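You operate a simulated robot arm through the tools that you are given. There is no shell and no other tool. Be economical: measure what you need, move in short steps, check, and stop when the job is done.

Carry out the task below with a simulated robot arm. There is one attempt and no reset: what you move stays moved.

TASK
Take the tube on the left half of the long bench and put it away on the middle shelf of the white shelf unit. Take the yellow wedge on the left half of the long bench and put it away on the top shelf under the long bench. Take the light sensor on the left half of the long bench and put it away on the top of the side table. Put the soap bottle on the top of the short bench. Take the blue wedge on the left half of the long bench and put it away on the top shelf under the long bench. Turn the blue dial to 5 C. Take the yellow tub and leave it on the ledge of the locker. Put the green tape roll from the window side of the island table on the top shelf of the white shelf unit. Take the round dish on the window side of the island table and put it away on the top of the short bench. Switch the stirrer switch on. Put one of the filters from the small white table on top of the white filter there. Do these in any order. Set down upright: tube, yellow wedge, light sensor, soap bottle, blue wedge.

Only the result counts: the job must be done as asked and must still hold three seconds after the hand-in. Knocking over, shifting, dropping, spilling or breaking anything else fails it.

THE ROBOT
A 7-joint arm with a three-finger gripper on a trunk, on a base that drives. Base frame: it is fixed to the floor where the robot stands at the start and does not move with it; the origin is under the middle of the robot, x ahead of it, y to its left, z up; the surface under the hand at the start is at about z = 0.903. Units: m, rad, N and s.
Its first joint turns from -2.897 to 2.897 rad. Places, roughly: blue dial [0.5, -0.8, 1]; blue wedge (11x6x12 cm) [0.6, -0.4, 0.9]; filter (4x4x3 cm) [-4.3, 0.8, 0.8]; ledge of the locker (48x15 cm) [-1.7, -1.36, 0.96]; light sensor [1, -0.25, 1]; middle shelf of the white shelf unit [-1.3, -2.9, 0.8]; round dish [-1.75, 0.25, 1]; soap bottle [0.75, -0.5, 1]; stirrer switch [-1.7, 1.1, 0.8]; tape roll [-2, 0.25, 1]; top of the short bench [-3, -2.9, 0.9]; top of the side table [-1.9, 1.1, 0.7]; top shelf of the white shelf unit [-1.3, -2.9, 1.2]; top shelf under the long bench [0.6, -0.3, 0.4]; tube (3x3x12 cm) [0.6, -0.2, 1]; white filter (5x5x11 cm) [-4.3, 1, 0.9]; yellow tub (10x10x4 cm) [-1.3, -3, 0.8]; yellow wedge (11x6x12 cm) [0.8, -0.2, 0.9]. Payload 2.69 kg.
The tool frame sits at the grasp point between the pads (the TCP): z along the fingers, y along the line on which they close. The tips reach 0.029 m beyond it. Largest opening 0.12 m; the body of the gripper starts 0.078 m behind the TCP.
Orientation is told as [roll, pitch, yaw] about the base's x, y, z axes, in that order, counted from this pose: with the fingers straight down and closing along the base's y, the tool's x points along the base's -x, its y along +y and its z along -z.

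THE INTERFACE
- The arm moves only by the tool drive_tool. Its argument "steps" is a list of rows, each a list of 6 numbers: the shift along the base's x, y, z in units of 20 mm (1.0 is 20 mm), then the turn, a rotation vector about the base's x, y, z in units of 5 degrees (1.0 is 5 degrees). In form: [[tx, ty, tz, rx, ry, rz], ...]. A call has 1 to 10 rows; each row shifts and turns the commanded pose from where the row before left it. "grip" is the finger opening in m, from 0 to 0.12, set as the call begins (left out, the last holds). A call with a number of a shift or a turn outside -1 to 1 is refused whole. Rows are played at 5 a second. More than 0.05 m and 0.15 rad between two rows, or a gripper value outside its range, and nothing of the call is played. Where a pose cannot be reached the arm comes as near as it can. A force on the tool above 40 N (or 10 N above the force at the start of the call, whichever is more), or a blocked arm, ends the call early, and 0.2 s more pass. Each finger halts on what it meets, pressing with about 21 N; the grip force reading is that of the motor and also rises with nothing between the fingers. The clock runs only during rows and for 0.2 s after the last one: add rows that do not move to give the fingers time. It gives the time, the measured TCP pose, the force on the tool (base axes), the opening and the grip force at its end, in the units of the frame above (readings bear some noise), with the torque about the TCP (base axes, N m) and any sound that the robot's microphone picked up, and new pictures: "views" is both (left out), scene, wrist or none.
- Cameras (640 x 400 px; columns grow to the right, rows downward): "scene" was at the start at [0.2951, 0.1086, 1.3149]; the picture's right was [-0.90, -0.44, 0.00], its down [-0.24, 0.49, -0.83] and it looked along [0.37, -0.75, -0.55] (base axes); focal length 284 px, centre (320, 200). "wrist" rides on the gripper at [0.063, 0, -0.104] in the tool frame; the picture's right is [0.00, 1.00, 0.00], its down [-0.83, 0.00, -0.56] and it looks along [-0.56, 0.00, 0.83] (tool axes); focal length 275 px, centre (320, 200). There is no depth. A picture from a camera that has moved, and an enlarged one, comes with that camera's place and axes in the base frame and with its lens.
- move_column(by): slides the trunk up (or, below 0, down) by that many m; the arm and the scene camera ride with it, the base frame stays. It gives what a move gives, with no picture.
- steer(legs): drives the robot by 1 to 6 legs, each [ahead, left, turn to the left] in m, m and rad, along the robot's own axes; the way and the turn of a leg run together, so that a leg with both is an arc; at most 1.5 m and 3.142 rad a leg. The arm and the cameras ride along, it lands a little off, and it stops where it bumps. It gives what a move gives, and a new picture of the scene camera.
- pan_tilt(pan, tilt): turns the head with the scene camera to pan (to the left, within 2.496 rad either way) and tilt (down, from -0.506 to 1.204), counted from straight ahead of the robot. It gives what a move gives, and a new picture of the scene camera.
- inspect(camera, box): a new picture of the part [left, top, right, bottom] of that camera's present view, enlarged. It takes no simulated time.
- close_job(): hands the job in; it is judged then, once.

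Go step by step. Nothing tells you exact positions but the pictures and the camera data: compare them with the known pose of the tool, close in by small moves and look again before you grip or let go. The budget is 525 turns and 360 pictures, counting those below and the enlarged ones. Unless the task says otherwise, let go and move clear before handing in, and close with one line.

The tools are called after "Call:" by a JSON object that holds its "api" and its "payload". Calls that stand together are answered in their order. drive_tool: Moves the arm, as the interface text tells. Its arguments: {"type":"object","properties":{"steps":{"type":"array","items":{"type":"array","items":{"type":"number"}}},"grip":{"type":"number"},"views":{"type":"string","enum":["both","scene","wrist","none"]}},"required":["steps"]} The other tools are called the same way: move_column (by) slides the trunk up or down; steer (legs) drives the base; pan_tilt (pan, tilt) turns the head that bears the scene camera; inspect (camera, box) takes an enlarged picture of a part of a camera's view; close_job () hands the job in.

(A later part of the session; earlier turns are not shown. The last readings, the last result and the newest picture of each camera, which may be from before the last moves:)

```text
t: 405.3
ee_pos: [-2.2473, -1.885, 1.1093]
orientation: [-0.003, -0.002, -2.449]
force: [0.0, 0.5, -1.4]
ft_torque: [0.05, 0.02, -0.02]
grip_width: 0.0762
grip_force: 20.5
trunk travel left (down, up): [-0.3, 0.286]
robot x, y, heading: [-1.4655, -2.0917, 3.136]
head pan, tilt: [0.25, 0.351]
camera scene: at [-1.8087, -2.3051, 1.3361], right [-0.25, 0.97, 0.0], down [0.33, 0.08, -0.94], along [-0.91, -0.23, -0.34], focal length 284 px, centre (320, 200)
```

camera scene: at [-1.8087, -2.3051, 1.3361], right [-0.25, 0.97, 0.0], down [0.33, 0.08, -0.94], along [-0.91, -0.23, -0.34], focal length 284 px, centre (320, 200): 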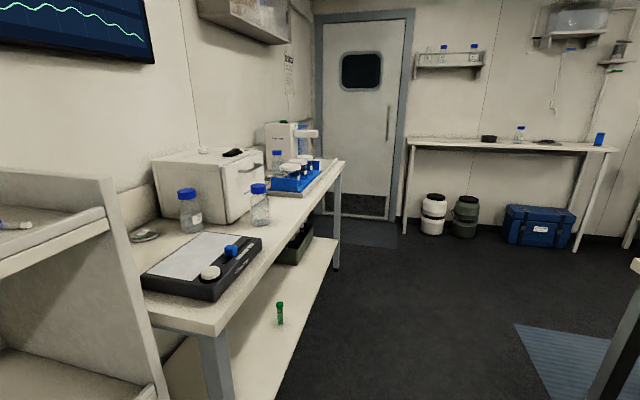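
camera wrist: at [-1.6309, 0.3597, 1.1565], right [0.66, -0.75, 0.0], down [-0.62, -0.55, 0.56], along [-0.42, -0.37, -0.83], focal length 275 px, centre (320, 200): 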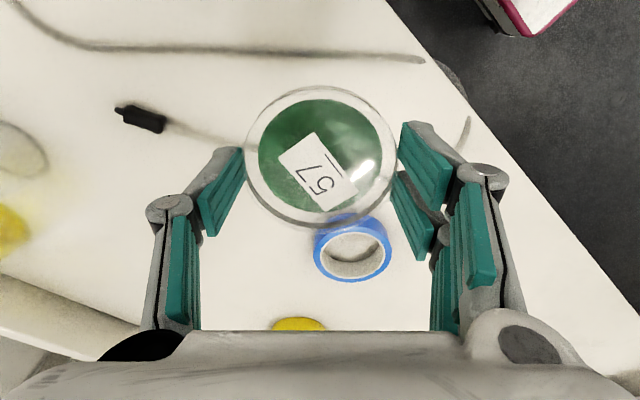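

Call:
{"api": "inspect", "payload": {"camera": "scene", "box": [110, 110, 370, 330]}}

```text
1.82 times, centred on (240, 220) of scene
camera zoom: at [-1.8087, -2.3051, 1.3361], right [-0.25, 0.97, 0.0], down [0.33, 0.08, -0.94], along [-0.91, -0.23, -0.34], focal length 516 px, centre (466, 164)
```

zoom: 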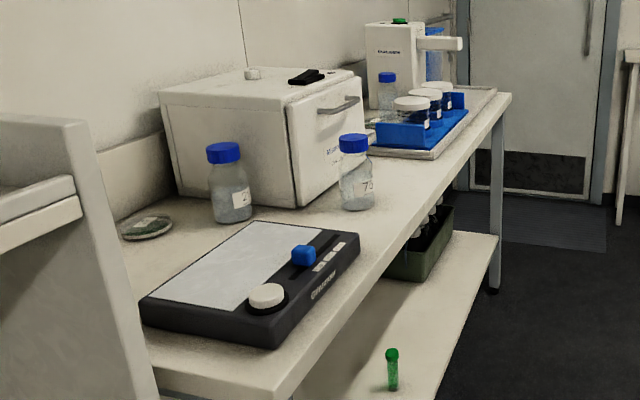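

Front strip of the short bench between bottle "73" (x≈-2.68) and the tray (x≈-3.0) is free. I'll retract the arm a bit, drive on, and turn left to face the bench.

Call:
{"api": "drive_tool", "payload": {"steps": [[1, 0, 1, 0, 0, 0], [1, 0, 1, 0, 0, 0], [1, 0, 1, 0, 0, 0], [1, 0, 1, 0, 0, 0], [1, 0, 1, 0, 0, 0]], "views": "none"}}

Call:
{"api": "steer", "payload": {"legs": [[1.2, -0.03, 0]]}}

Call:
{"api": "steer", "payload": {"legs": [[0, 0, 1.57]]}}

Call:
{"api": "pan_tilt", "payload": {"pan": -0.1, "tilt": 0.6}}

Call:
{"api": "inspect", "payload": {"camera": "wrist", "box": [0, 0, 640, 400]}}

```text
t: 406.5
ee_pos: [-2.147, -1.8858, 1.2108]
orientation: [-0.001, -0.002, -2.447]
force: [-0.5, 0.6, -0.8]
ft_torque: [0.01, -0.07, 0.01]
grip_width: 0.0761
grip_force: 20.7
trunk travel left (down, up): [-0.3, 0.286]
robot x, y, heading: [-1.4613, -2.0876, 3.143]
head pan, tilt: [0.25, 0.351]
```

```text
t: 412.6
ee_pos: [-3.3465, -1.8557, 1.2108]
orientation: [-0.002, -0.002, -2.449]
force: [-0.4, 1.2, -0.3]
ft_torque: [0.01, 0.02, -0.01]
grip_width: 0.0763
grip_force: 20.9
trunk travel left (down, up): [-0.3, 0.286]
robot x, y, heading: [-2.6629, -2.0611, 3.142]
head pan, tilt: [0.25, 0.351]
camera scene: at [-3.0095, -2.2749, 1.3361], right [-0.25, 0.97, 0.0], down [0.33, 0.08, -0.94], along [-0.91, -0.23, -0.34], focal length 284 px, centre (320, 200)
```

scene: 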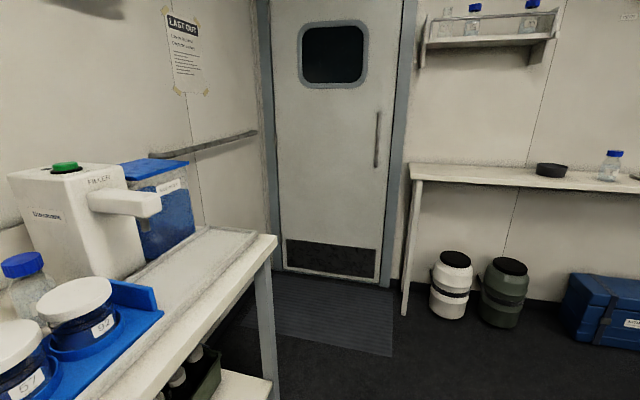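

```text
t: 416.8
ee_pos: [-2.8616, -2.7459, 1.2111]
orientation: [-0.002, -0.003, -0.864]
force: [0.0, -0.4, -0.3]
ft_torque: [0.01, 0.0, 0.04]
grip_width: 0.0765
grip_force: 20.9
trunk travel left (down, up): [-0.3, 0.286]
robot x, y, heading: [-2.6666, -2.0642, -1.559]
head pan, tilt: [0.25, 0.351]
camera scene: at [-2.4464, -2.4051, 1.3361], right [-0.97, -0.26, 0.0], down [-0.09, 0.33, -0.94], along [0.24, -0.91, -0.34], focal length 284 px, centre (320, 200)
```

scene: 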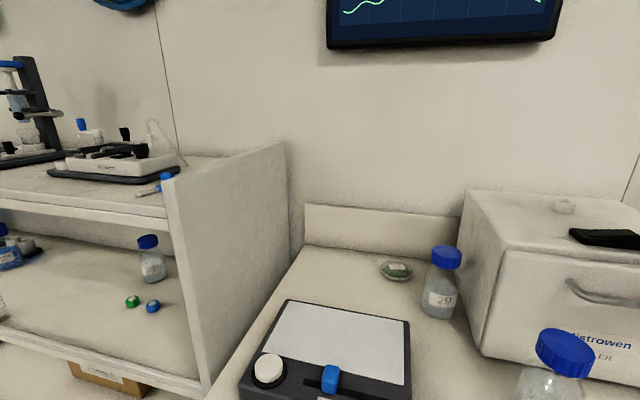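

```text
t: 417.6
ee_pos: [-2.862, -2.7455, 1.2116]
orientation: [-0.002, -0.002, -0.863]
force: [-0.2, 0.8, -1.4]
ft_torque: [0.0, 0.02, 0.03]
grip_width: 0.0762
grip_force: 21.1
trunk travel left (down, up): [-0.3, 0.286]
robot x, y, heading: [-2.6621, -2.0595, -1.555]
head pan, tilt: [-0.099, 0.6]
camera scene: at [-2.4782, -2.4033, 1.3134], right [-1.0, 0.09, 0.0], down [0.05, 0.56, -0.83], along [-0.07, -0.82, -0.56], focal length 284 px, centre (320, 200)
```

scene: 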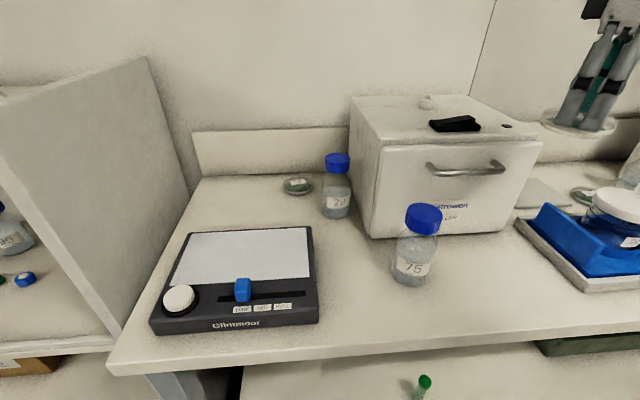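

```text
1.00 times, centred on (320, 200) of wrist (not enlarged: the box is as wide or as high as the picture)
camera zoom: at [-2.9032, -2.6986, 1.316], right [0.76, 0.65, 0.0], down [0.54, -0.63, 0.56], along [0.36, -0.42, -0.83], focal length 275 px, centre (320, 200)
```

zoom: 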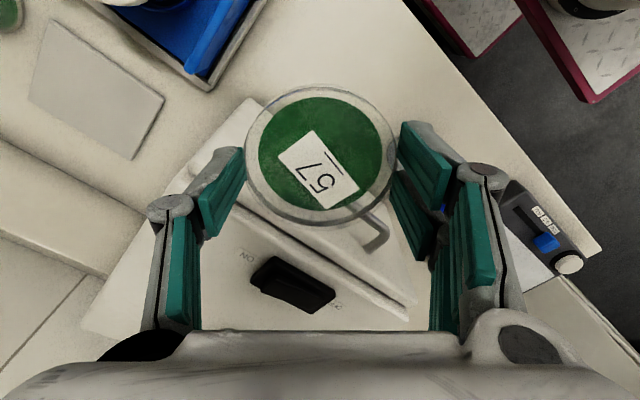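

Call:
{"api": "drive_tool", "payload": {"steps": [[-0.9, 0.9, 0, 0, 0, 0], [-1, 0.9, 0, 0, 0, 0], [0, 0.45, -1, 0, 0, 0], [0, 0, -1, 0, 0, 0], [0, 0, -1, 0, 0, 0], [0, 0, -1, 0, 0, 0], [0, 0, -1, 0, 0, 0], [0, 0, -1, 0, 0, 0], [0, 0, -1, 0, 0, 0], [0, 0, -1, 0, 0, 0]], "views": "both"}}

```text
t: 419.8
ee_pos: [-2.8982, -2.7013, 1.0516]
orientation: [-0.002, -0.002, -0.864]
force: [-0.4, 0.2, -0.6]
ft_torque: [0.0, -0.01, -0.03]
grip_width: 0.076
grip_force: 21.2
trunk travel left (down, up): [-0.3, 0.286]
robot x, y, heading: [-2.6666, -2.0626, -1.558]
head pan, tilt: [-0.099, 0.6]
camera scene: at [-2.4782, -2.4032, 1.3134], right [-1.0, 0.09, 0.0], down [0.05, 0.56, -0.83], along [-0.07, -0.82, -0.56], focal length 284 px, centre (320, 200)
camera wrist: at [-2.9411, -2.6536, 1.156], right [0.76, 0.65, 0.0], down [0.54, -0.63, 0.56], along [0.36, -0.42, -0.83], focal length 275 px, centre (320, 200)
```

scene: 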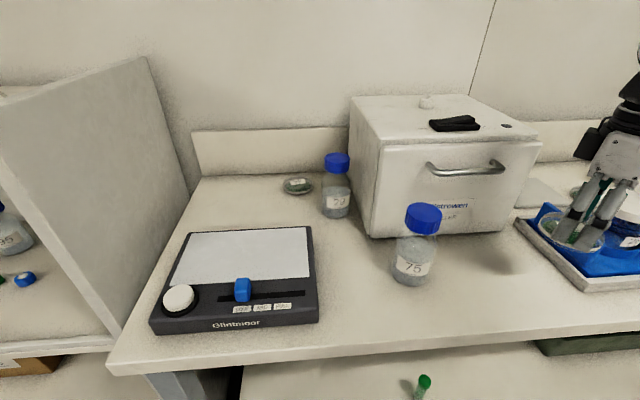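
wrist: 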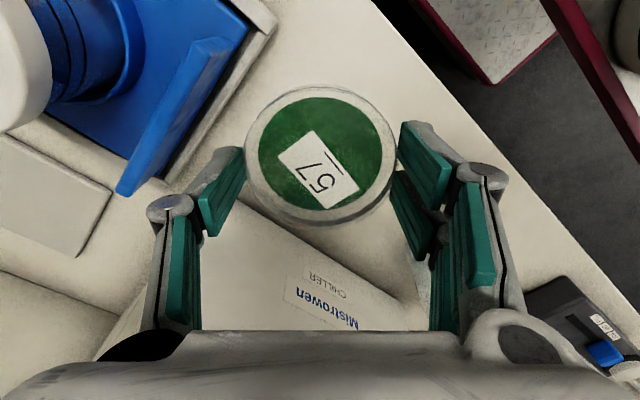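

Call:
{"api": "drive_tool", "payload": {"steps": [[0.5, 0, 0, 0, 0, 0], [0, 0, -1, 0, 0, 0], [0, 0, -1, 0, 0, 0], [0, 0, -1, 0, 0, 0], [0, 0, -1, 0, 0, 0], [0, 0, -0.5, 0, 0, 0]], "views": "wrist"}}

Call:
{"api": "drive_tool", "payload": {"steps": [[0, 0, -0.2, 0, 0, 0], [0, 0, -0.2, 0, 0, 0], [0, 0, -0.15, 0, 0, 0], [0, 0, -0.15, 0, 0, 0], [0, 0, -0.15, 0, 0, 0], [0, 0, -0.15, 0, 0, 0], [0, 0, 0, 0, 0, 0]], "views": "none"}}

```text
t: 421.2
ee_pos: [-2.8884, -2.7015, 0.9614]
orientation: [-0.004, -0.001, -0.864]
force: [-0.9, 0.0, -0.9]
ft_torque: [-0.01, -0.01, 0.02]
grip_width: 0.0762
grip_force: 20.8
trunk travel left (down, up): [-0.3, 0.286]
robot x, y, heading: [-2.6644, -2.0589, -1.56]
head pan, tilt: [-0.099, 0.6]
camera wrist: at [-2.9311, -2.6535, 1.0659], right [0.76, 0.65, 0.0], down [0.54, -0.63, 0.56], along [0.36, -0.42, -0.83], focal length 275 px, centre (320, 200)
```

wrist: 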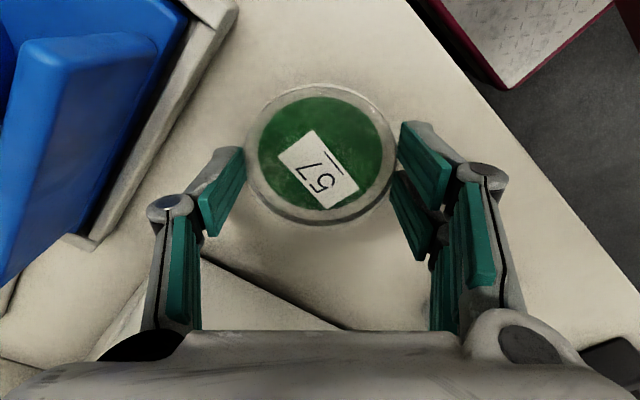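

```text
t: 422.8
ee_pos: [-2.8886, -2.7017, 0.9412]
orientation: [0.0, -0.002, -0.864]
force: [0.2, -0.3, -0.5]
ft_torque: [-0.01, 0.0, -0.01]
grip_width: 0.0762
grip_force: 20.9
trunk travel left (down, up): [-0.3, 0.286]
robot x, y, heading: [-2.6665, -2.0588, -1.558]
head pan, tilt: [-0.099, 0.6]
```

Call:
{"api": "drive_tool", "payload": {"steps": [[0, 0, -0.15, 0, 0, 0], [0, 0, -0.15, 0, 0, 0], [0, 0, -0.15, 0, 0, 0], [0, 0, -0.15, 0, 0, 0], [0, 0, -0.15, 0, 0, 0], [0, 0, 0, 0, 0, 0]], "views": "wrist"}}

```text
t: 424.2
ee_pos: [-2.8887, -2.7027, 0.9251]
orientation: [-0.003, -0.001, -0.864]
force: [-0.5, -3.8, 18.0]
ft_torque: [-0.17, -0.03, -0.04]
grip_width: 0.0778
grip_force: 21.3
trunk travel left (down, up): [-0.3, 0.286]
robot x, y, heading: [-2.6664, -2.0619, -1.559]
head pan, tilt: [-0.099, 0.6]
camera wrist: at [-2.9311, -2.654, 1.0315], right [0.76, 0.65, 0.0], down [0.54, -0.63, 0.56], along [0.36, -0.42, -0.83], focal length 275 px, centre (320, 200)
```

wrist: 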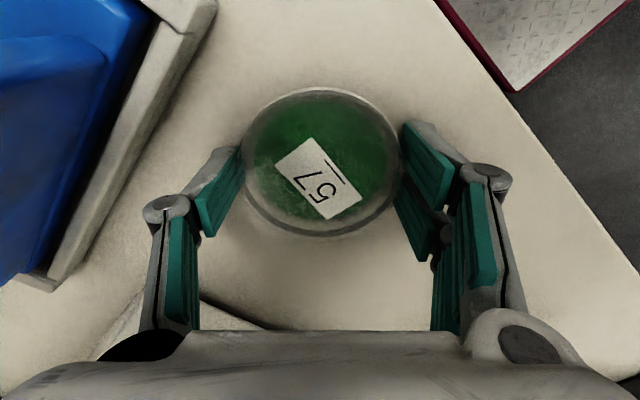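

Call:
{"api": "drive_tool", "payload": {"steps": [[0, 0, 0.15, 0, 0, 0], [0, 0, 0, 0, 0, 0], [0, 0, 0, 0, 0, 0], [0, 0, 0.5, 0, 0, 0], [0, 0, 1, 0, 0, 0], [0, 0, 1, 0, 0, 0], [0, 0, 1, 0, 0, 0], [0, 0, 1, 0, 0, 0], [0, 0, 1, 0, 0, 0], [0, 0, 1, 0, 0, 0]], "grip": 0.095, "views": "wrist"}}

```text
t: 426.4
ee_pos: [-2.888, -2.7014, 1.0601]
orientation: [-0.002, -0.001, -0.864]
force: [0.3, -0.6, 0.4]
ft_torque: [-0.02, 0.0, 0.0]
grip_width: 0.095
grip_force: 0.1
trunk travel left (down, up): [-0.3, 0.286]
robot x, y, heading: [-2.6645, -2.0609, -1.559]
head pan, tilt: [-0.099, 0.6]
camera wrist: at [-2.9313, -2.6536, 1.1641], right [0.76, 0.65, 0.0], down [0.54, -0.63, 0.56], along [0.36, -0.42, -0.83], focal length 275 px, centre (320, 200)
```

wrist: 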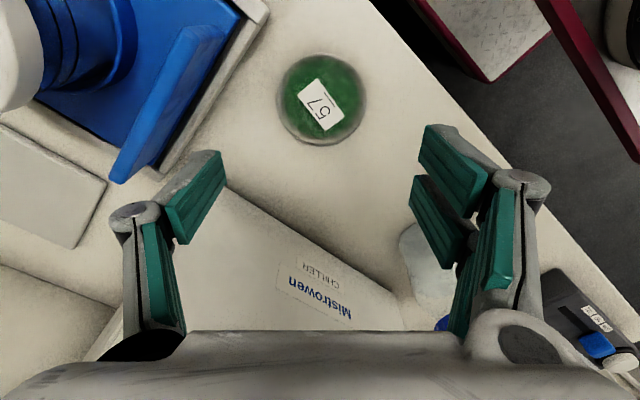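

Dish placed. Next the filters: retract off the bench, move west into the open floor, and look north.

Call:
{"api": "drive_tool", "payload": {"steps": [[0, 0, 1, 0, 0, 0], [0, 0, 1, 0, 0, 0], [0, 0, 1, 0, 0, 0], [0, 0, 1, 0, 0, 0], [0, 1, 1, 0, 0, 0], [0, 1, 1, 0, 0, 0], [0, 1, 0, 0, 0, 0], [0, 1, 0, 0, 0, 0], [0, 1, 0, 0, 0, 0], [0, 1, 0, 0, 0, 0]], "views": "none"}}

Call:
{"api": "drive_tool", "payload": {"steps": [[0, 1, 0, 0, 0, -1], [0, 1, 0, 0, 0, -1], [0, 1, 0, 0, 0, -1], [0, 0, 0, 0, 0, -1], [0, 0, 0, 0, 0, -1], [0, 0, 0, 0, 0, -1], [0, 0, 0, 0, 0, -1], [0, 0, 0, 0, 0, -1]], "views": "none"}}

Call:
{"api": "steer", "payload": {"legs": [[0, -0.6, 0], [0, 0, -1.58]]}}

Call:
{"api": "pan_tilt", "payload": {"pan": -0.9, "tilt": 0.35}}

```text
t: 428.6
ee_pos: [-2.8897, -2.5816, 1.1782]
orientation: [-0.001, -0.001, -0.863]
force: [0.2, -0.9, 0.1]
ft_torque: [0.01, 0.0, 0.0]
grip_width: 0.0952
grip_force: 0.0
trunk travel left (down, up): [-0.3, 0.286]
robot x, y, heading: [-2.6677, -2.0558, -1.559]
head pan, tilt: [-0.099, 0.6]
```

```text
t: 430.4
ee_pos: [-2.8894, -2.5212, 1.1793]
orientation: [-0.002, -0.001, -1.563]
force: [-0.1, -0.6, -0.3]
ft_torque: [-0.01, 0.0, 0.0]
grip_width: 0.0954
grip_force: 0.0
trunk travel left (down, up): [-0.3, 0.286]
robot x, y, heading: [-2.6644, -2.0597, -1.558]
head pan, tilt: [-0.099, 0.6]
```

```text
t: 437.7
ee_pos: [-3.7263, -1.844, 1.1785]
orientation: [-0.002, -0.003, -3.136]
force: [0.2, -0.3, -0.3]
ft_torque: [0.03, 0.0, 0.02]
grip_width: 0.0952
grip_force: 0.0
trunk travel left (down, up): [-0.3, 0.286]
robot x, y, heading: [-3.2637, -2.0687, -3.128]
head pan, tilt: [-0.099, 0.6]
camera scene: at [-3.6055, -2.2554, 1.3134], right [0.09, 1.0, 0.0], down [0.56, -0.05, -0.83], along [-0.82, 0.07, -0.56], focal length 284 px, centre (320, 200)
```

scene: 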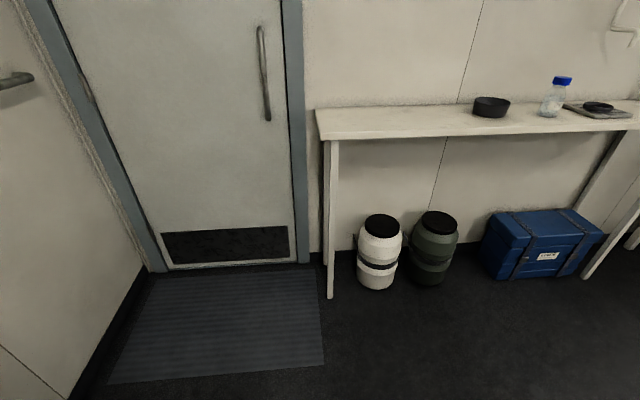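

```text
t: 438.8
ee_pos: [-3.7248, -1.8444, 1.1788]
orientation: [-0.003, -0.003, -3.136]
force: [0.1, 0.0, -0.2]
ft_torque: [0.0, -0.03, -0.02]
grip_width: 0.0951
grip_force: 0.1
trunk travel left (down, up): [-0.3, 0.286]
robot x, y, heading: [-3.2685, -2.0693, -3.13]
head pan, tilt: [-0.901, 0.351]
camera scene: at [-3.5761, -2.1909, 1.3361], right [0.78, 0.63, 0.0], down [0.22, -0.27, -0.94], along [-0.59, 0.73, -0.34], focal length 284 px, centre (320, 200)
```

scene: 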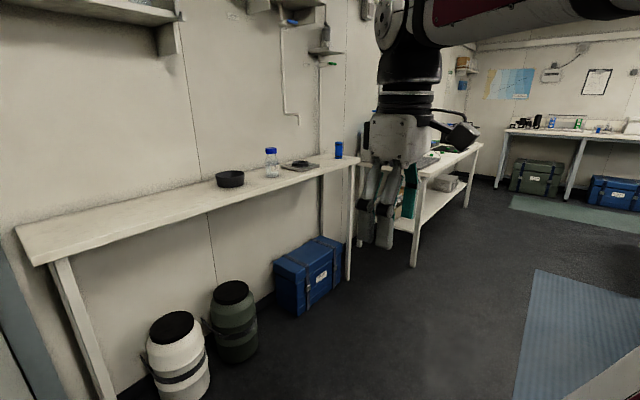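

Call:
{"api": "steer", "payload": {"legs": [[0, -1.3, 0], [0, -1.35, 0]]}}

Call:
{"api": "pan_tilt", "payload": {"pan": -0.3, "tilt": 0.6}}

Call:
{"api": "inspect", "payload": {"camera": "wrist", "box": [0, 0, 640, 400]}}

```text
t: 451.7
ee_pos: [-3.7688, 0.8119, 1.1791]
orientation: [-0.002, 0.0, -3.132]
force: [0.6, 0.5, 0.5]
ft_torque: [0.01, 0.0, 0.03]
grip_width: 0.095
grip_force: 0.0
trunk travel left (down, up): [-0.3, 0.286]
robot x, y, heading: [-3.3089, 0.5922, -3.125]
head pan, tilt: [-0.901, 0.351]
camera scene: at [-3.618, 0.4658, 1.3361], right [0.77, 0.63, 0.0], down [0.22, -0.27, -0.94], along [-0.59, 0.73, -0.34], focal length 284 px, centre (320, 200)
```

scene: 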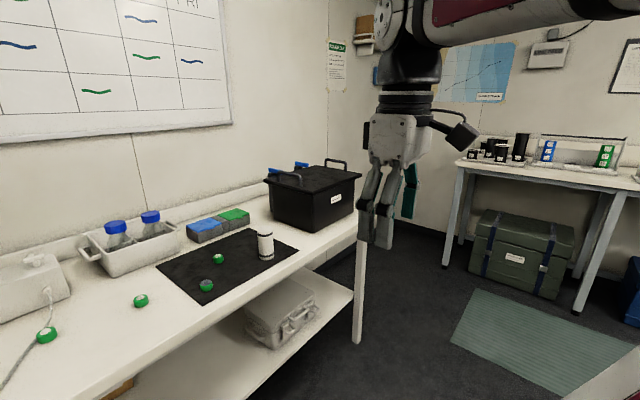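

```text
t: 452.7
ee_pos: [-3.7681, 0.8117, 1.1795]
orientation: [-0.002, -0.004, -3.131]
force: [-0.4, -0.7, -0.4]
ft_torque: [0.0, 0.02, 0.01]
grip_width: 0.0949
grip_force: 0.0
trunk travel left (down, up): [-0.3, 0.286]
robot x, y, heading: [-3.3048, 0.5885, -3.127]
head pan, tilt: [-0.3, 0.6]
camera scene: at [-3.6439, 0.4186, 1.3134], right [0.28, 0.96, 0.0], down [0.54, -0.16, -0.83], along [-0.79, 0.23, -0.56], focal length 284 px, centre (320, 200)
```

scene: 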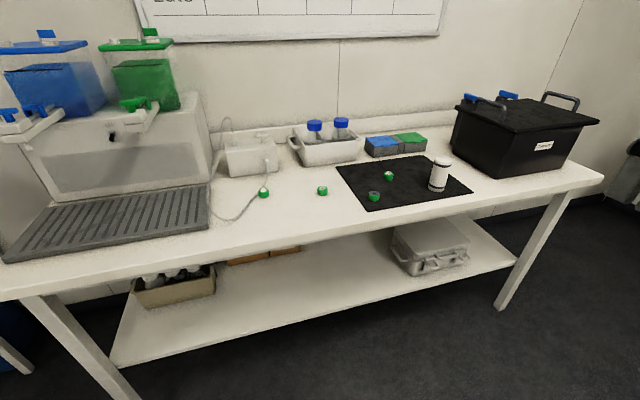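

```text
1.00 times, centred on (320, 200) of wrist (not enlarged: the box is as wide or as high as the picture)
camera zoom: at [-3.7071, 0.8129, 1.2841], right [0.02, -1.0, 0.0], down [-0.83, -0.01, 0.56], along [-0.56, -0.01, -0.83], focal length 275 px, centre (320, 200)
```

zoom: 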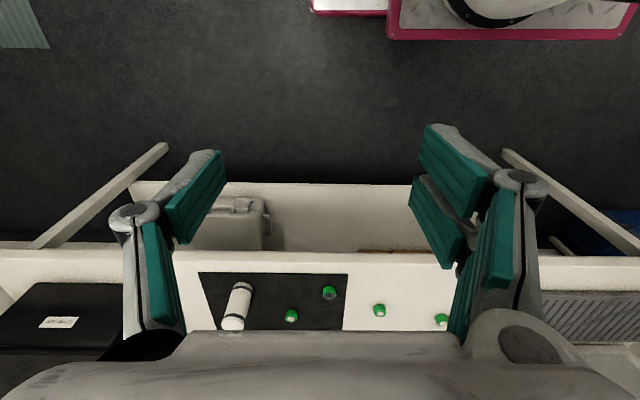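

Call:
{"api": "inspect", "payload": {"camera": "scene", "box": [220, 120, 480, 230]}}

```text
2.46 times, centred on (350, 175) of scene
camera zoom: at [-3.6439, 0.4186, 1.3134], right [0.28, 0.96, 0.0], down [0.54, -0.16, -0.83], along [-0.79, 0.23, -0.56], focal length 698 px, centre (246, 262)
```

zoom: 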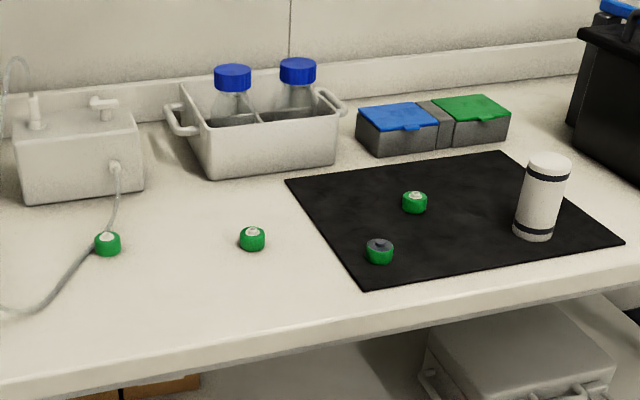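

Small table is at z≈0.82; white filter at (-4.288,1.004). I'll take the isolated green filter at ≈(-4.372,0.638), which has no hose and stands nipple-up.

Call:
{"api": "steer", "payload": {"legs": [[0.3, 0, 0]]}}

Call:
{"api": "drive_tool", "payload": {"steps": [[-1, -0.8, -1, 0, 0, 0], [-1, -0.8, -1, 0, 0, 0], [-1, -0.8, -1, 0, 0, 0], [-1, -0.8, -1, 0, 0, 0], [-1, -0.8, -1, 0, 0, 0], [-1, -0.8, -1, 0, 0, 0], [-1, -0.8, -1, 0, 0, 0], [-1, -0.8, -1, 0, 0, 0], [-1, -0.8, 0, 0, 0, 0], [-1, -0.8, 0, 0, 0, 0]], "grip": 0.08, "views": "none"}}

Call:
{"api": "drive_tool", "payload": {"steps": [[-1, 0, 0, 0, 0, 0], [-1, 0, 0, 0, 0, 0], [-1, 0, 0, 0, 0, 0], [-1, 0, 0, 0, 0, 0]], "views": "both"}}

```text
t: 454.8
ee_pos: [-4.0703, 0.8046, 1.1786]
orientation: [-0.001, -0.001, -3.125]
force: [-0.7, -0.3, -0.3]
ft_torque: [-0.03, 0.01, 0.0]
grip_width: 0.0952
grip_force: 0.0
trunk travel left (down, up): [-0.3, 0.286]
robot x, y, heading: [-3.6101, 0.5829, -3.126]
head pan, tilt: [-0.3, 0.6]
camera scene: at [-3.9446, 0.4113, 1.3134], right [0.28, 0.96, 0.0], down [0.54, -0.16, -0.83], along [-0.79, 0.23, -0.56], focal length 284 px, centre (320, 200)
```

scene: 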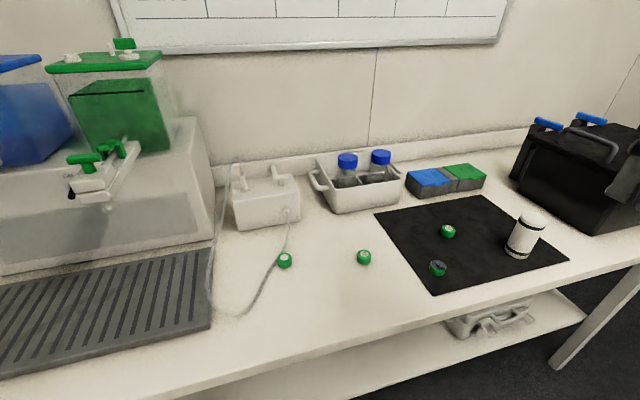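

```text
t: 457.0
ee_pos: [-4.2709, 0.6433, 1.0191]
orientation: [-0.002, -0.001, -3.125]
force: [0.3, -0.4, 1.0]
ft_torque: [0.02, 0.02, -0.01]
grip_width: 0.0803
grip_force: 0.1
trunk travel left (down, up): [-0.3, 0.286]
robot x, y, heading: [-3.6101, 0.5845, -3.123]
head pan, tilt: [-0.3, 0.6]
```

```text
t: 458.0
ee_pos: [-4.3518, 0.6447, 1.0196]
orientation: [0.0, 0.0, -3.125]
force: [-0.3, 0.5, 0.6]
ft_torque: [0.02, -0.01, 0.01]
grip_width: 0.0801
grip_force: 0.1
trunk travel left (down, up): [-0.3, 0.286]
robot x, y, heading: [-3.6079, 0.5837, -3.125]
head pan, tilt: [-0.3, 0.6]
camera scene: at [-3.9444, 0.4113, 1.3134], right [0.28, 0.96, 0.0], down [0.54, -0.16, -0.83], along [-0.79, 0.23, -0.56], focal length 284 px, centre (320, 200)
camera wrist: at [-4.29, 0.645, 1.1244], right [0.02, -1.0, 0.0], down [-0.83, -0.02, 0.56], along [-0.56, -0.01, -0.83], focal length 275 px, centre (320, 200)
```

scene: 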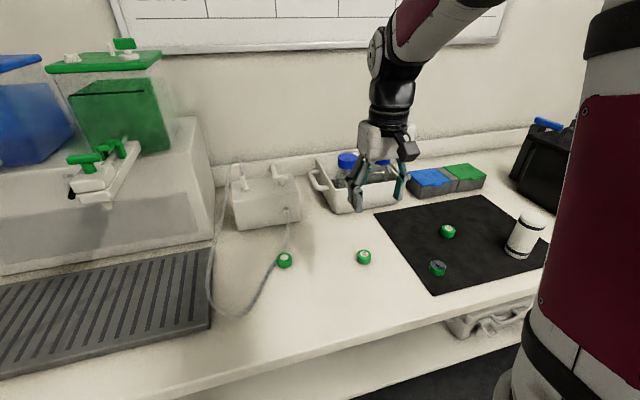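
wrist: 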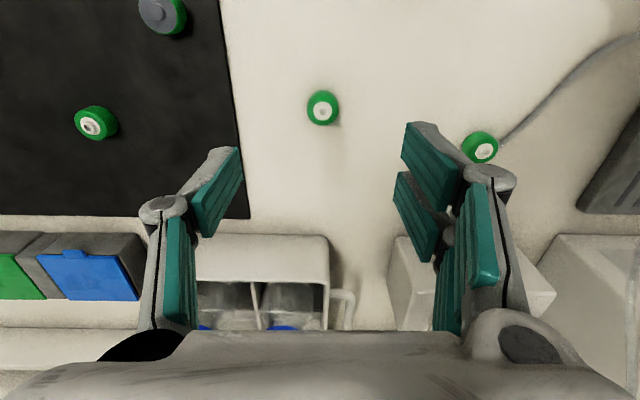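

Call:
{"api": "drive_tool", "payload": {"steps": [[-0.7, -0.2, -1, 0, 0, 0], [0, 0, -1, 0, 0, 0], [0, 0, -1, 0, 0, 0], [0, 0, -1, 0, 0, 0], [0, 0, -1, 0, 0, 0], [0, 0, -1, 0, 0, 0]], "grip": 0.07, "views": "wrist"}}

```text
t: 459.4
ee_pos: [-4.3666, 0.6407, 0.9003]
orientation: [-0.002, -0.002, -3.127]
force: [0.3, 0.2, 0.4]
ft_torque: [0.0, -0.01, 0.01]
grip_width: 0.0698
grip_force: 0.2
trunk travel left (down, up): [-0.3, 0.286]
robot x, y, heading: [-3.6059, 0.5809, -3.12]
head pan, tilt: [-0.3, 0.6]
camera wrist: at [-4.3035, 0.6414, 1.004], right [0.02, -1.0, 0.0], down [-0.83, -0.02, 0.56], along [-0.56, -0.01, -0.83], focal length 275 px, centre (320, 200)
```

wrist: 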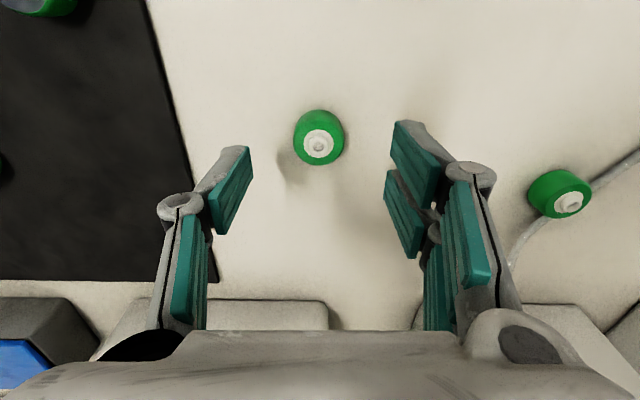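

Call:
{"api": "drive_tool", "payload": {"steps": [[0, 0, -1, 0, 0, 0], [0, 0, -0.6, 0, 0, 0], [0, 0, -0.4, 0, 0, 0], [0, 0, 0, 0, 0, 0]], "views": "wrist"}}

```text
t: 460.4
ee_pos: [-4.3653, 0.6401, 0.8599]
orientation: [-0.002, -0.003, -3.126]
force: [1.4, 0.6, 0.1]
ft_torque: [-0.02, 0.02, 0.02]
grip_width: 0.07
grip_force: 0.0
trunk travel left (down, up): [-0.3, 0.286]
robot x, y, heading: [-3.6117, 0.5862, -3.122]
head pan, tilt: [-0.3, 0.6]
camera wrist: at [-4.3038, 0.6414, 0.964], right [0.02, -1.0, 0.0], down [-0.83, -0.02, 0.56], along [-0.56, -0.01, -0.83], focal length 275 px, centre (320, 200)
```

wrist: 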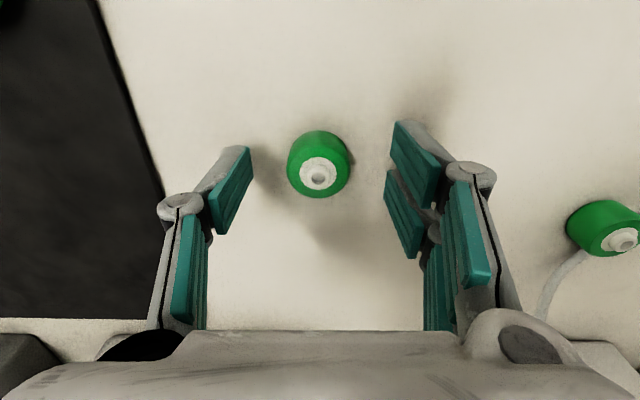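

Call:
{"api": "drive_tool", "payload": {"steps": [[-0.1, 0, -0.3, 0, 0, 0], [0, 0, -0.2, 0, 0, 0], [0, 0, -0.1, 0, 0, 0], [0, 0, 0, 0, 0, 0]], "views": "none"}}

Call:
{"api": "drive_tool", "payload": {"steps": [[0, 0, 0, 0, 0, 0], [0, 0, 0, 0, 0, 0], [0, 0, 0, 0, 0, 0]], "grip": 0.0, "views": "wrist"}}

```text
t: 461.4
ee_pos: [-4.3676, 0.64, 0.8477]
orientation: [-0.002, -0.003, -3.125]
force: [-0.5, 0.4, -0.1]
ft_torque: [-0.02, -0.02, 0.01]
grip_width: 0.0697
grip_force: 0.2
trunk travel left (down, up): [-0.3, 0.286]
robot x, y, heading: [-3.6102, 0.5833, -3.127]
head pan, tilt: [-0.3, 0.6]
```

```text
t: 462.2
ee_pos: [-4.3675, 0.6397, 0.8491]
orientation: [-0.002, -0.004, -3.125]
force: [-0.8, -9.8, 18.2]
ft_torque: [-0.61, -0.19, -0.13]
grip_width: 0.0301
grip_force: 21.3
trunk travel left (down, up): [-0.3, 0.286]
robot x, y, heading: [-3.6115, 0.5833, -3.12]
head pan, tilt: [-0.3, 0.6]
camera wrist: at [-4.3061, 0.6405, 0.9529], right [0.02, -1.0, 0.0], down [-0.83, -0.02, 0.56], along [-0.56, -0.01, -0.83], focal length 275 px, centre (320, 200)
```

wrist: 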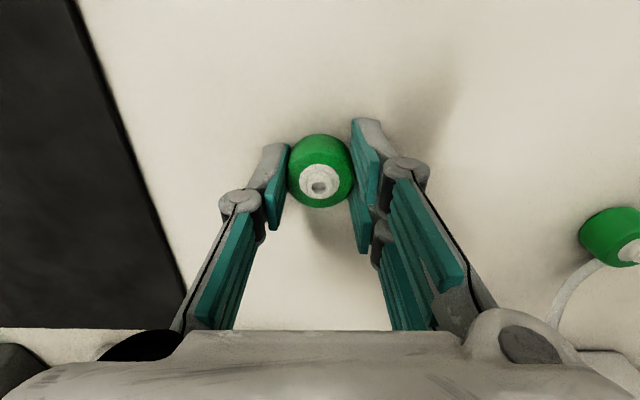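

Call:
{"api": "drive_tool", "payload": {"steps": [[0, 0, 0.3, 0, 0, 0], [0, 0, 1, 0, 0, 0], [0, 0, 1, 0, 0, 0], [0, 0, 1, 0, 0, 0]], "views": "both"}}

Call:
{"api": "inspect", "payload": {"camera": "scene", "box": [300, 150, 440, 270]}}

```text
t: 463.2
ee_pos: [-4.3682, 0.6397, 0.9118]
orientation: [-0.003, -0.002, -3.125]
force: [0.2, -0.3, 0.3]
ft_torque: [-0.01, 0.01, 0.0]
grip_width: 0.0295
grip_force: 21.1
trunk travel left (down, up): [-0.3, 0.286]
robot x, y, heading: [-3.6088, 0.5837, -3.121]
head pan, tilt: [-0.3, 0.6]
camera scene: at [-3.9447, 0.4113, 1.3133], right [0.28, 0.96, 0.0], down [0.54, -0.16, -0.82], along [-0.79, 0.23, -0.57], focal length 284 px, centre (320, 200)
camera wrist: at [-4.3062, 0.6413, 1.0179], right [0.02, -1.0, 0.0], down [-0.83, -0.02, 0.56], along [-0.56, -0.01, -0.83], focal length 275 px, centre (320, 200)
```

scene: 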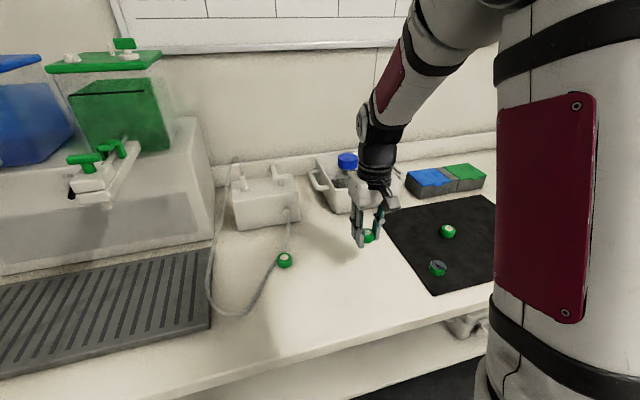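
wrist: 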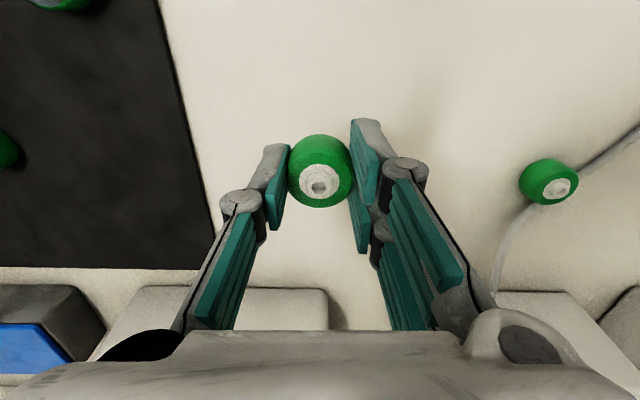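

```text
3.33 times, centred on (370, 210) of scene
camera zoom: at [-3.9447, 0.4113, 1.3133], right [0.28, 0.96, 0.0], down [0.54, -0.16, -0.82], along [-0.79, 0.23, -0.57], focal length 946 px, centre (153, 167)
```

zoom: 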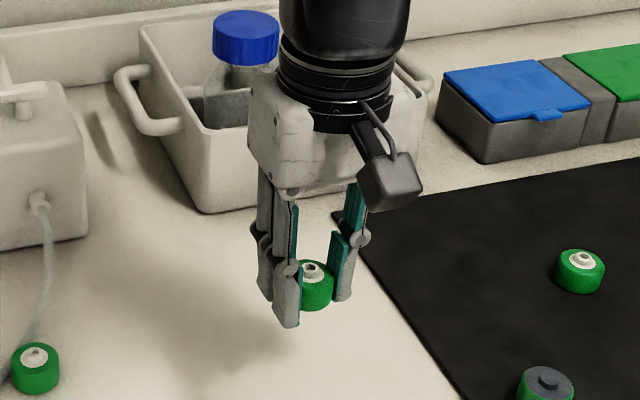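

It's held, but fingertips are flush with its base. I'll set it back and regrip ~8 mm higher so the tips don't touch the white filter when releasing.

Call:
{"api": "drive_tool", "payload": {"steps": [[0, 0, -1, 0, 0, 0], [0, 0, -1, 0, 0, 0], [0, 0, -0.7, 0, 0, 0], [0, 0, -0.25, 0, 0, 0], [0, 0, -0.1, 0, 0, 0]], "views": "none"}}

Call:
{"api": "drive_tool", "payload": {"steps": [[0, 0, 0, 0, 0, 0], [0, 0, 0, 0, 0, 0], [0, 0, 0.3, 0, 0, 0], [0, 0, 0.2, 0, 0, 0], [0, 0, 0, 0, 0, 0]], "grip": 0.05, "views": "wrist"}}

```text
t: 464.4
ee_pos: [-4.3675, 0.6401, 0.851]
orientation: [-0.001, -0.002, -3.126]
force: [1.1, 0.3, -0.3]
ft_torque: [-0.02, -0.03, 0.0]
grip_width: 0.0295
grip_force: 21.0
trunk travel left (down, up): [-0.3, 0.286]
robot x, y, heading: [-3.6092, 0.5841, -3.121]
head pan, tilt: [-0.3, 0.6]
```

```text
t: 465.6
ee_pos: [-4.3671, 0.6404, 0.8623]
orientation: [0.0, -0.003, -3.125]
force: [-0.4, 1.2, -0.5]
ft_torque: [-0.03, 0.01, 0.0]
grip_width: 0.0503
grip_force: 0.0
trunk travel left (down, up): [-0.3, 0.286]
robot x, y, heading: [-3.6117, 0.582, -3.119]
head pan, tilt: [-0.3, 0.6]
camera wrist: at [-4.3056, 0.6413, 0.9673], right [0.02, -1.0, 0.0], down [-0.83, -0.02, 0.56], along [-0.56, -0.01, -0.83], focal length 275 px, centre (320, 200)
```

wrist: 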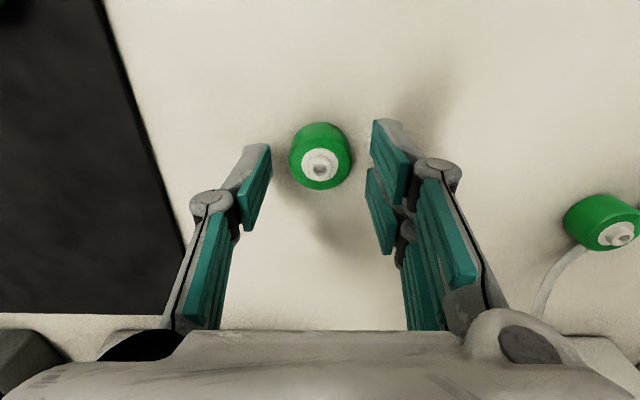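

Call:
{"api": "drive_tool", "payload": {"steps": [[0, 0, -0.2, 0, 0, 0], [0, 0, 0, 0, 0, 0]], "views": "none"}}

Call:
{"api": "drive_tool", "payload": {"steps": [[0, 0, 0, 0, 0, 0], [0, 0, 0, 0, 0, 0], [0, 0, 0, 0, 0, 0]], "grip": 0.0, "views": "none"}}

Call:
{"api": "drive_tool", "payload": {"steps": [[0, 0, 0.3, 0, 0, 0], [0, 0, 1, 0, 0, 0], [0, 0, 1, 0, 0, 0], [0, 0, 1, 0, 0, 0], [0, 0, 1, 0, 0, 0], [0, 0, 1, 0, 0, 0], [0, 0, 1, 0, 0, 0], [0, 0, 1, 0, 0, 0], [0, 0, 1, 0, 0, 0]], "views": "wrist"}}

```text
t: 466.2
ee_pos: [-4.3678, 0.6412, 0.8579]
orientation: [-0.003, -0.001, -3.127]
force: [0.7, 0.6, 0.1]
ft_torque: [-0.01, -0.05, 0.01]
grip_width: 0.0501
grip_force: 0.0
trunk travel left (down, up): [-0.3, 0.286]
robot x, y, heading: [-3.6057, 0.5807, -3.119]
head pan, tilt: [-0.3, 0.6]
```

```text
t: 467.0
ee_pos: [-4.3668, 0.6402, 0.8589]
orientation: [-0.001, -0.001, -3.126]
force: [0.3, -0.8, 0.3]
ft_torque: [-0.02, -0.01, 0.01]
grip_width: 0.0299
grip_force: 20.9
trunk travel left (down, up): [-0.3, 0.286]
robot x, y, heading: [-3.6108, 0.5798, -3.119]
head pan, tilt: [-0.3, 0.6]
```

```text
t: 469.0
ee_pos: [-4.3679, 0.6409, 1.0254]
orientation: [-0.001, 0.0, -3.125]
force: [-1.3, 0.1, -1.0]
ft_torque: [0.0, 0.02, 0.01]
grip_width: 0.0297
grip_force: 20.9
trunk travel left (down, up): [-0.3, 0.286]
robot x, y, heading: [-3.6145, 0.5843, -3.122]
head pan, tilt: [-0.3, 0.6]
camera wrist: at [-4.3058, 0.6414, 1.1297], right [0.02, -1.0, 0.0], down [-0.83, -0.02, 0.56], along [-0.56, -0.01, -0.83], focal length 275 px, centre (320, 200)
```

wrist: 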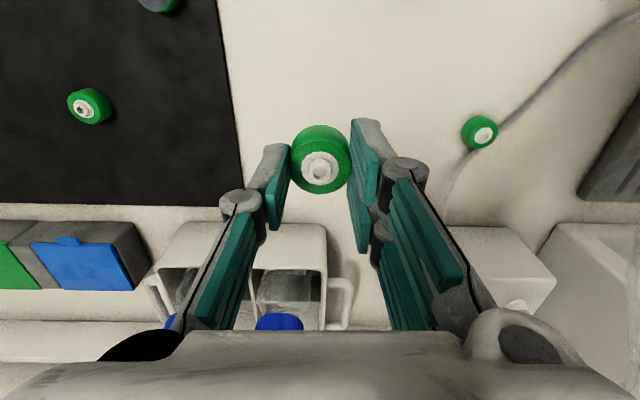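

Call:
{"api": "drive_tool", "payload": {"steps": [[0.4, 1, 0.5, 0, 0, 0], [0.4, 1, 0.5, 0, 0, 0], [0.4, 1, 0, 0, 0, 0], [0.4, 1, 0, 0, 0, 0], [0.4, 1, 0, 0, 0, 0], [0.4, 1, 0, 0, 0, 0], [0.4, 1, 0, 0, 0, 0], [0.4, 1, 0, 0, 0, 0], [0.4, 1, 0, 0, 0, 0], [0.4, 1, 0, 0, 0, 0]], "views": "none"}}

Call:
{"api": "drive_tool", "payload": {"steps": [[0, 1, 0, 0, 0, 0], [0, 1, 0, 0, 0, 0], [0, 1, 0, 0, 0, 0], [0, 1, 0, 0, 0, 0], [0, 1, 0, 0, 0, 0], [0, 1, 0, 0, 0, 0], [0, 1, 0, 0, 0, 0]], "views": "both"}}

```text
t: 471.2
ee_pos: [-4.2881, 0.8413, 1.0443]
orientation: [-0.002, -0.001, -3.124]
force: [0.1, -0.2, -0.2]
ft_torque: [0.0, -0.04, -0.06]
grip_width: 0.0297
grip_force: 20.9
trunk travel left (down, up): [-0.3, 0.286]
robot x, y, heading: [-3.6086, 0.5833, -3.117]
head pan, tilt: [-0.3, 0.6]
```

```text
t: 472.8
ee_pos: [-4.2878, 0.9806, 1.0439]
orientation: [-0.001, -0.002, -3.123]
force: [0.5, -0.9, -0.1]
ft_torque: [0.04, -0.01, 0.05]
grip_width: 0.0295
grip_force: 20.7
trunk travel left (down, up): [-0.3, 0.286]
robot x, y, heading: [-3.6086, 0.5867, -3.118]
head pan, tilt: [-0.3, 0.6]
camera scene: at [-3.9445, 0.4111, 1.3133], right [0.28, 0.96, 0.0], down [0.54, -0.16, -0.83], along [-0.79, 0.23, -0.56], focal length 284 px, centre (320, 200)
camera wrist: at [-4.2264, 0.9816, 1.1498], right [0.02, -1.0, 0.0], down [-0.83, -0.02, 0.56], along [-0.56, -0.01, -0.83], focal length 275 px, centre (320, 200)
```

scene: 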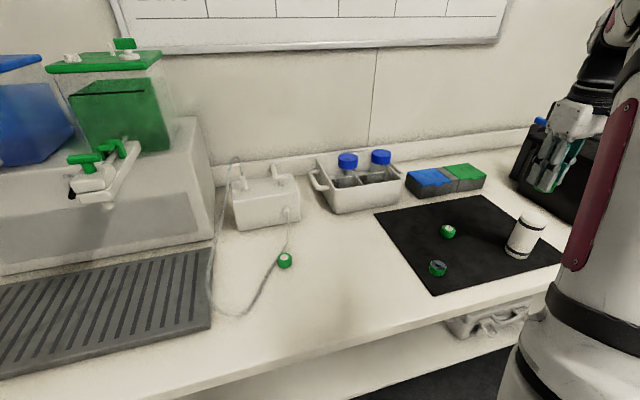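
wrist: 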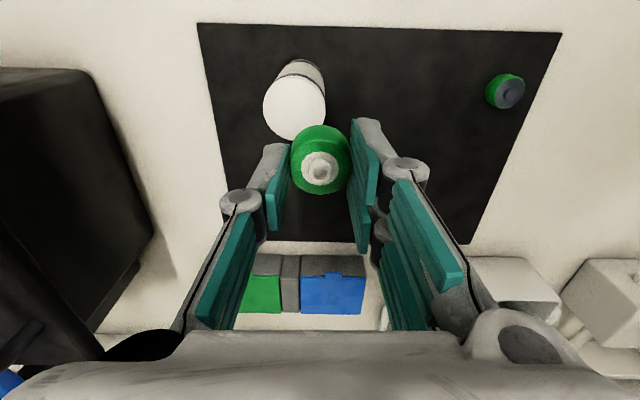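

Call:
{"api": "drive_tool", "payload": {"steps": [[0, 1, 0, 0, 0, 0], [0, 0, -1, 0, 0, 0], [0, 0, -0.7, 0, 0, 0]], "views": "wrist"}}

```text
t: 473.6
ee_pos: [-4.2868, 1.001, 1.0109]
orientation: [-0.003, -0.002, -3.125]
force: [-0.4, 0.1, -0.1]
ft_torque: [0.0, 0.03, -0.02]
grip_width: 0.0295
grip_force: 20.5
trunk travel left (down, up): [-0.3, 0.286]
robot x, y, heading: [-3.6102, 0.583, -3.128]
head pan, tilt: [-0.3, 0.6]
camera wrist: at [-4.2255, 1.0016, 1.1152], right [0.02, -1.0, 0.0], down [-0.83, -0.02, 0.56], along [-0.56, -0.01, -0.83], focal length 275 px, centre (320, 200)
```

wrist: 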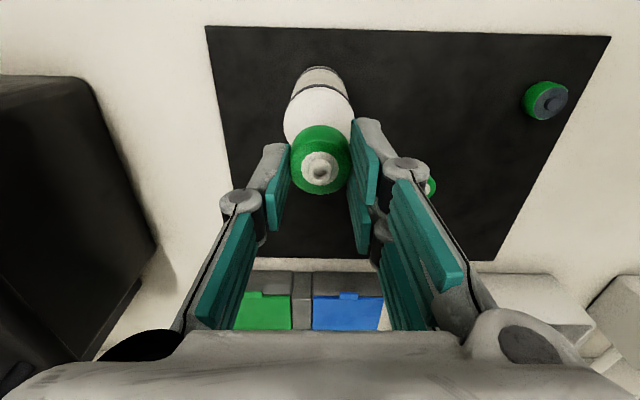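

Call:
{"api": "drive_tool", "payload": {"steps": [[0, 0, -0.7, 0, 0, 0], [0, 0, -0.6, 0, 0, 0], [0, 0, -0.2, 0, 0, 0], [0, 0, -0.15, 0, 0, 0], [0, 0, -0.1, 0, 0, 0], [0, 0, 0, 0, 0, 0]], "views": "wrist"}}

```text
t: 475.0
ee_pos: [-4.2879, 1.0008, 0.9759]
orientation: [-0.001, -0.002, -3.126]
force: [-0.2, 0.4, 0.4]
ft_torque: [0.01, -0.05, -0.01]
grip_width: 0.0295
grip_force: 20.5
trunk travel left (down, up): [-0.3, 0.286]
robot x, y, heading: [-3.6053, 0.5817, -3.121]
head pan, tilt: [-0.3, 0.6]
camera wrist: at [-4.2259, 1.0014, 1.0802], right [0.02, -1.0, 0.0], down [-0.83, -0.02, 0.56], along [-0.56, -0.01, -0.83], focal length 275 px, centre (320, 200)
```

wrist: 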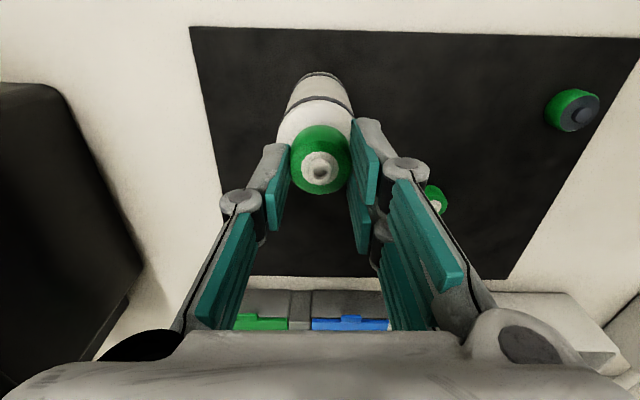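

Call:
{"api": "drive_tool", "payload": {"steps": [[0, 0.1, -0.15, 0, 0, 0], [0, 0, -0.15, 0, 0, 0], [0, 0, -0.1, 0, 0, 0], [0, 0, -0.1, 0, 0, 0], [0, 0, -0.1, 0, 0, 0], [0, 0, 0, 0, 0, 0]], "views": "none"}}

```text
t: 476.4
ee_pos: [-4.2873, 1.0026, 0.9638]
orientation: [-0.004, -0.002, -3.128]
force: [-1.3, 0.8, 17.7]
ft_torque: [0.05, 0.05, 0.05]
grip_width: 0.0297
grip_force: 20.7
trunk travel left (down, up): [-0.3, 0.286]
robot x, y, heading: [-3.609, 0.5811, -3.123]
head pan, tilt: [-0.3, 0.6]
```

Contact, well centred. Ease the load, then open.

Call:
{"api": "drive_tool", "payload": {"steps": [[0, 0, 0.08, 0, 0, 0], [0, 0, 0, 0, 0, 0]], "views": "none"}}

Call:
{"api": "drive_tool", "payload": {"steps": [[0, 0, 0, 0, 0, 0], [0, 0, 0, 0, 0, 0], [0, 0, 0.5, 0, 0, 0], [0, 0, 1, 0, 0, 0], [0, 0, 1, 0, 0, 0], [0, 0, 1, 0, 0, 0]], "grip": 0.06, "views": "both"}}

```text
t: 477.0
ee_pos: [-4.2868, 1.0014, 0.9645]
orientation: [-0.002, 0.001, -3.126]
force: [-0.8, 0.8, 6.8]
ft_torque: [0.02, 0.03, 0.02]
grip_width: 0.0294
grip_force: 21.3
trunk travel left (down, up): [-0.3, 0.286]
robot x, y, heading: [-3.6057, 0.5842, -3.122]
head pan, tilt: [-0.3, 0.6]
```

```text
t: 478.4
ee_pos: [-4.2876, 1.0031, 1.0362]
orientation: [-0.003, -0.002, -3.126]
force: [-0.3, 0.9, -1.8]
ft_torque: [0.03, -0.02, -0.01]
grip_width: 0.0601
grip_force: 0.0
trunk travel left (down, up): [-0.3, 0.286]
robot x, y, heading: [-3.6096, 0.5857, -3.123]
head pan, tilt: [-0.3, 0.6]
camera scene: at [-3.9447, 0.4114, 1.3133], right [0.28, 0.96, 0.0], down [0.54, -0.16, -0.82], along [-0.79, 0.23, -0.57], focal length 284 px, centre (320, 200)
camera wrist: at [-4.2264, 1.0036, 1.1402], right [0.02, -1.0, 0.0], down [-0.83, -0.02, 0.56], along [-0.56, -0.01, -0.83], focal length 275 px, centre (320, 200)
```

scene: 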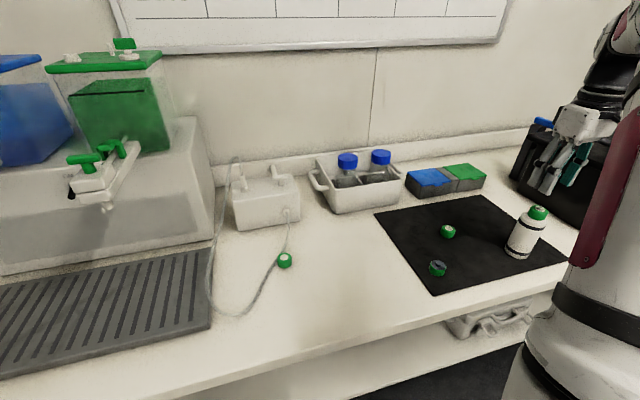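
wrist: 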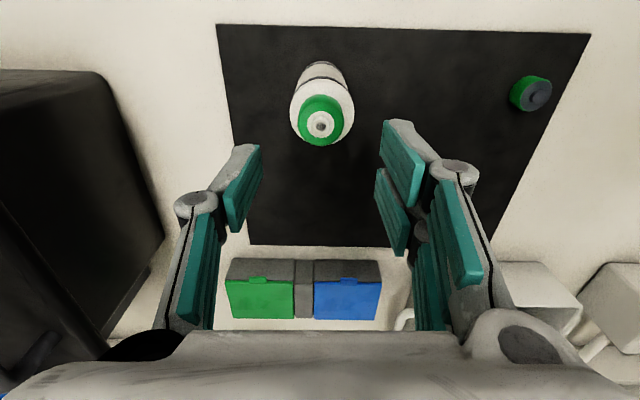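

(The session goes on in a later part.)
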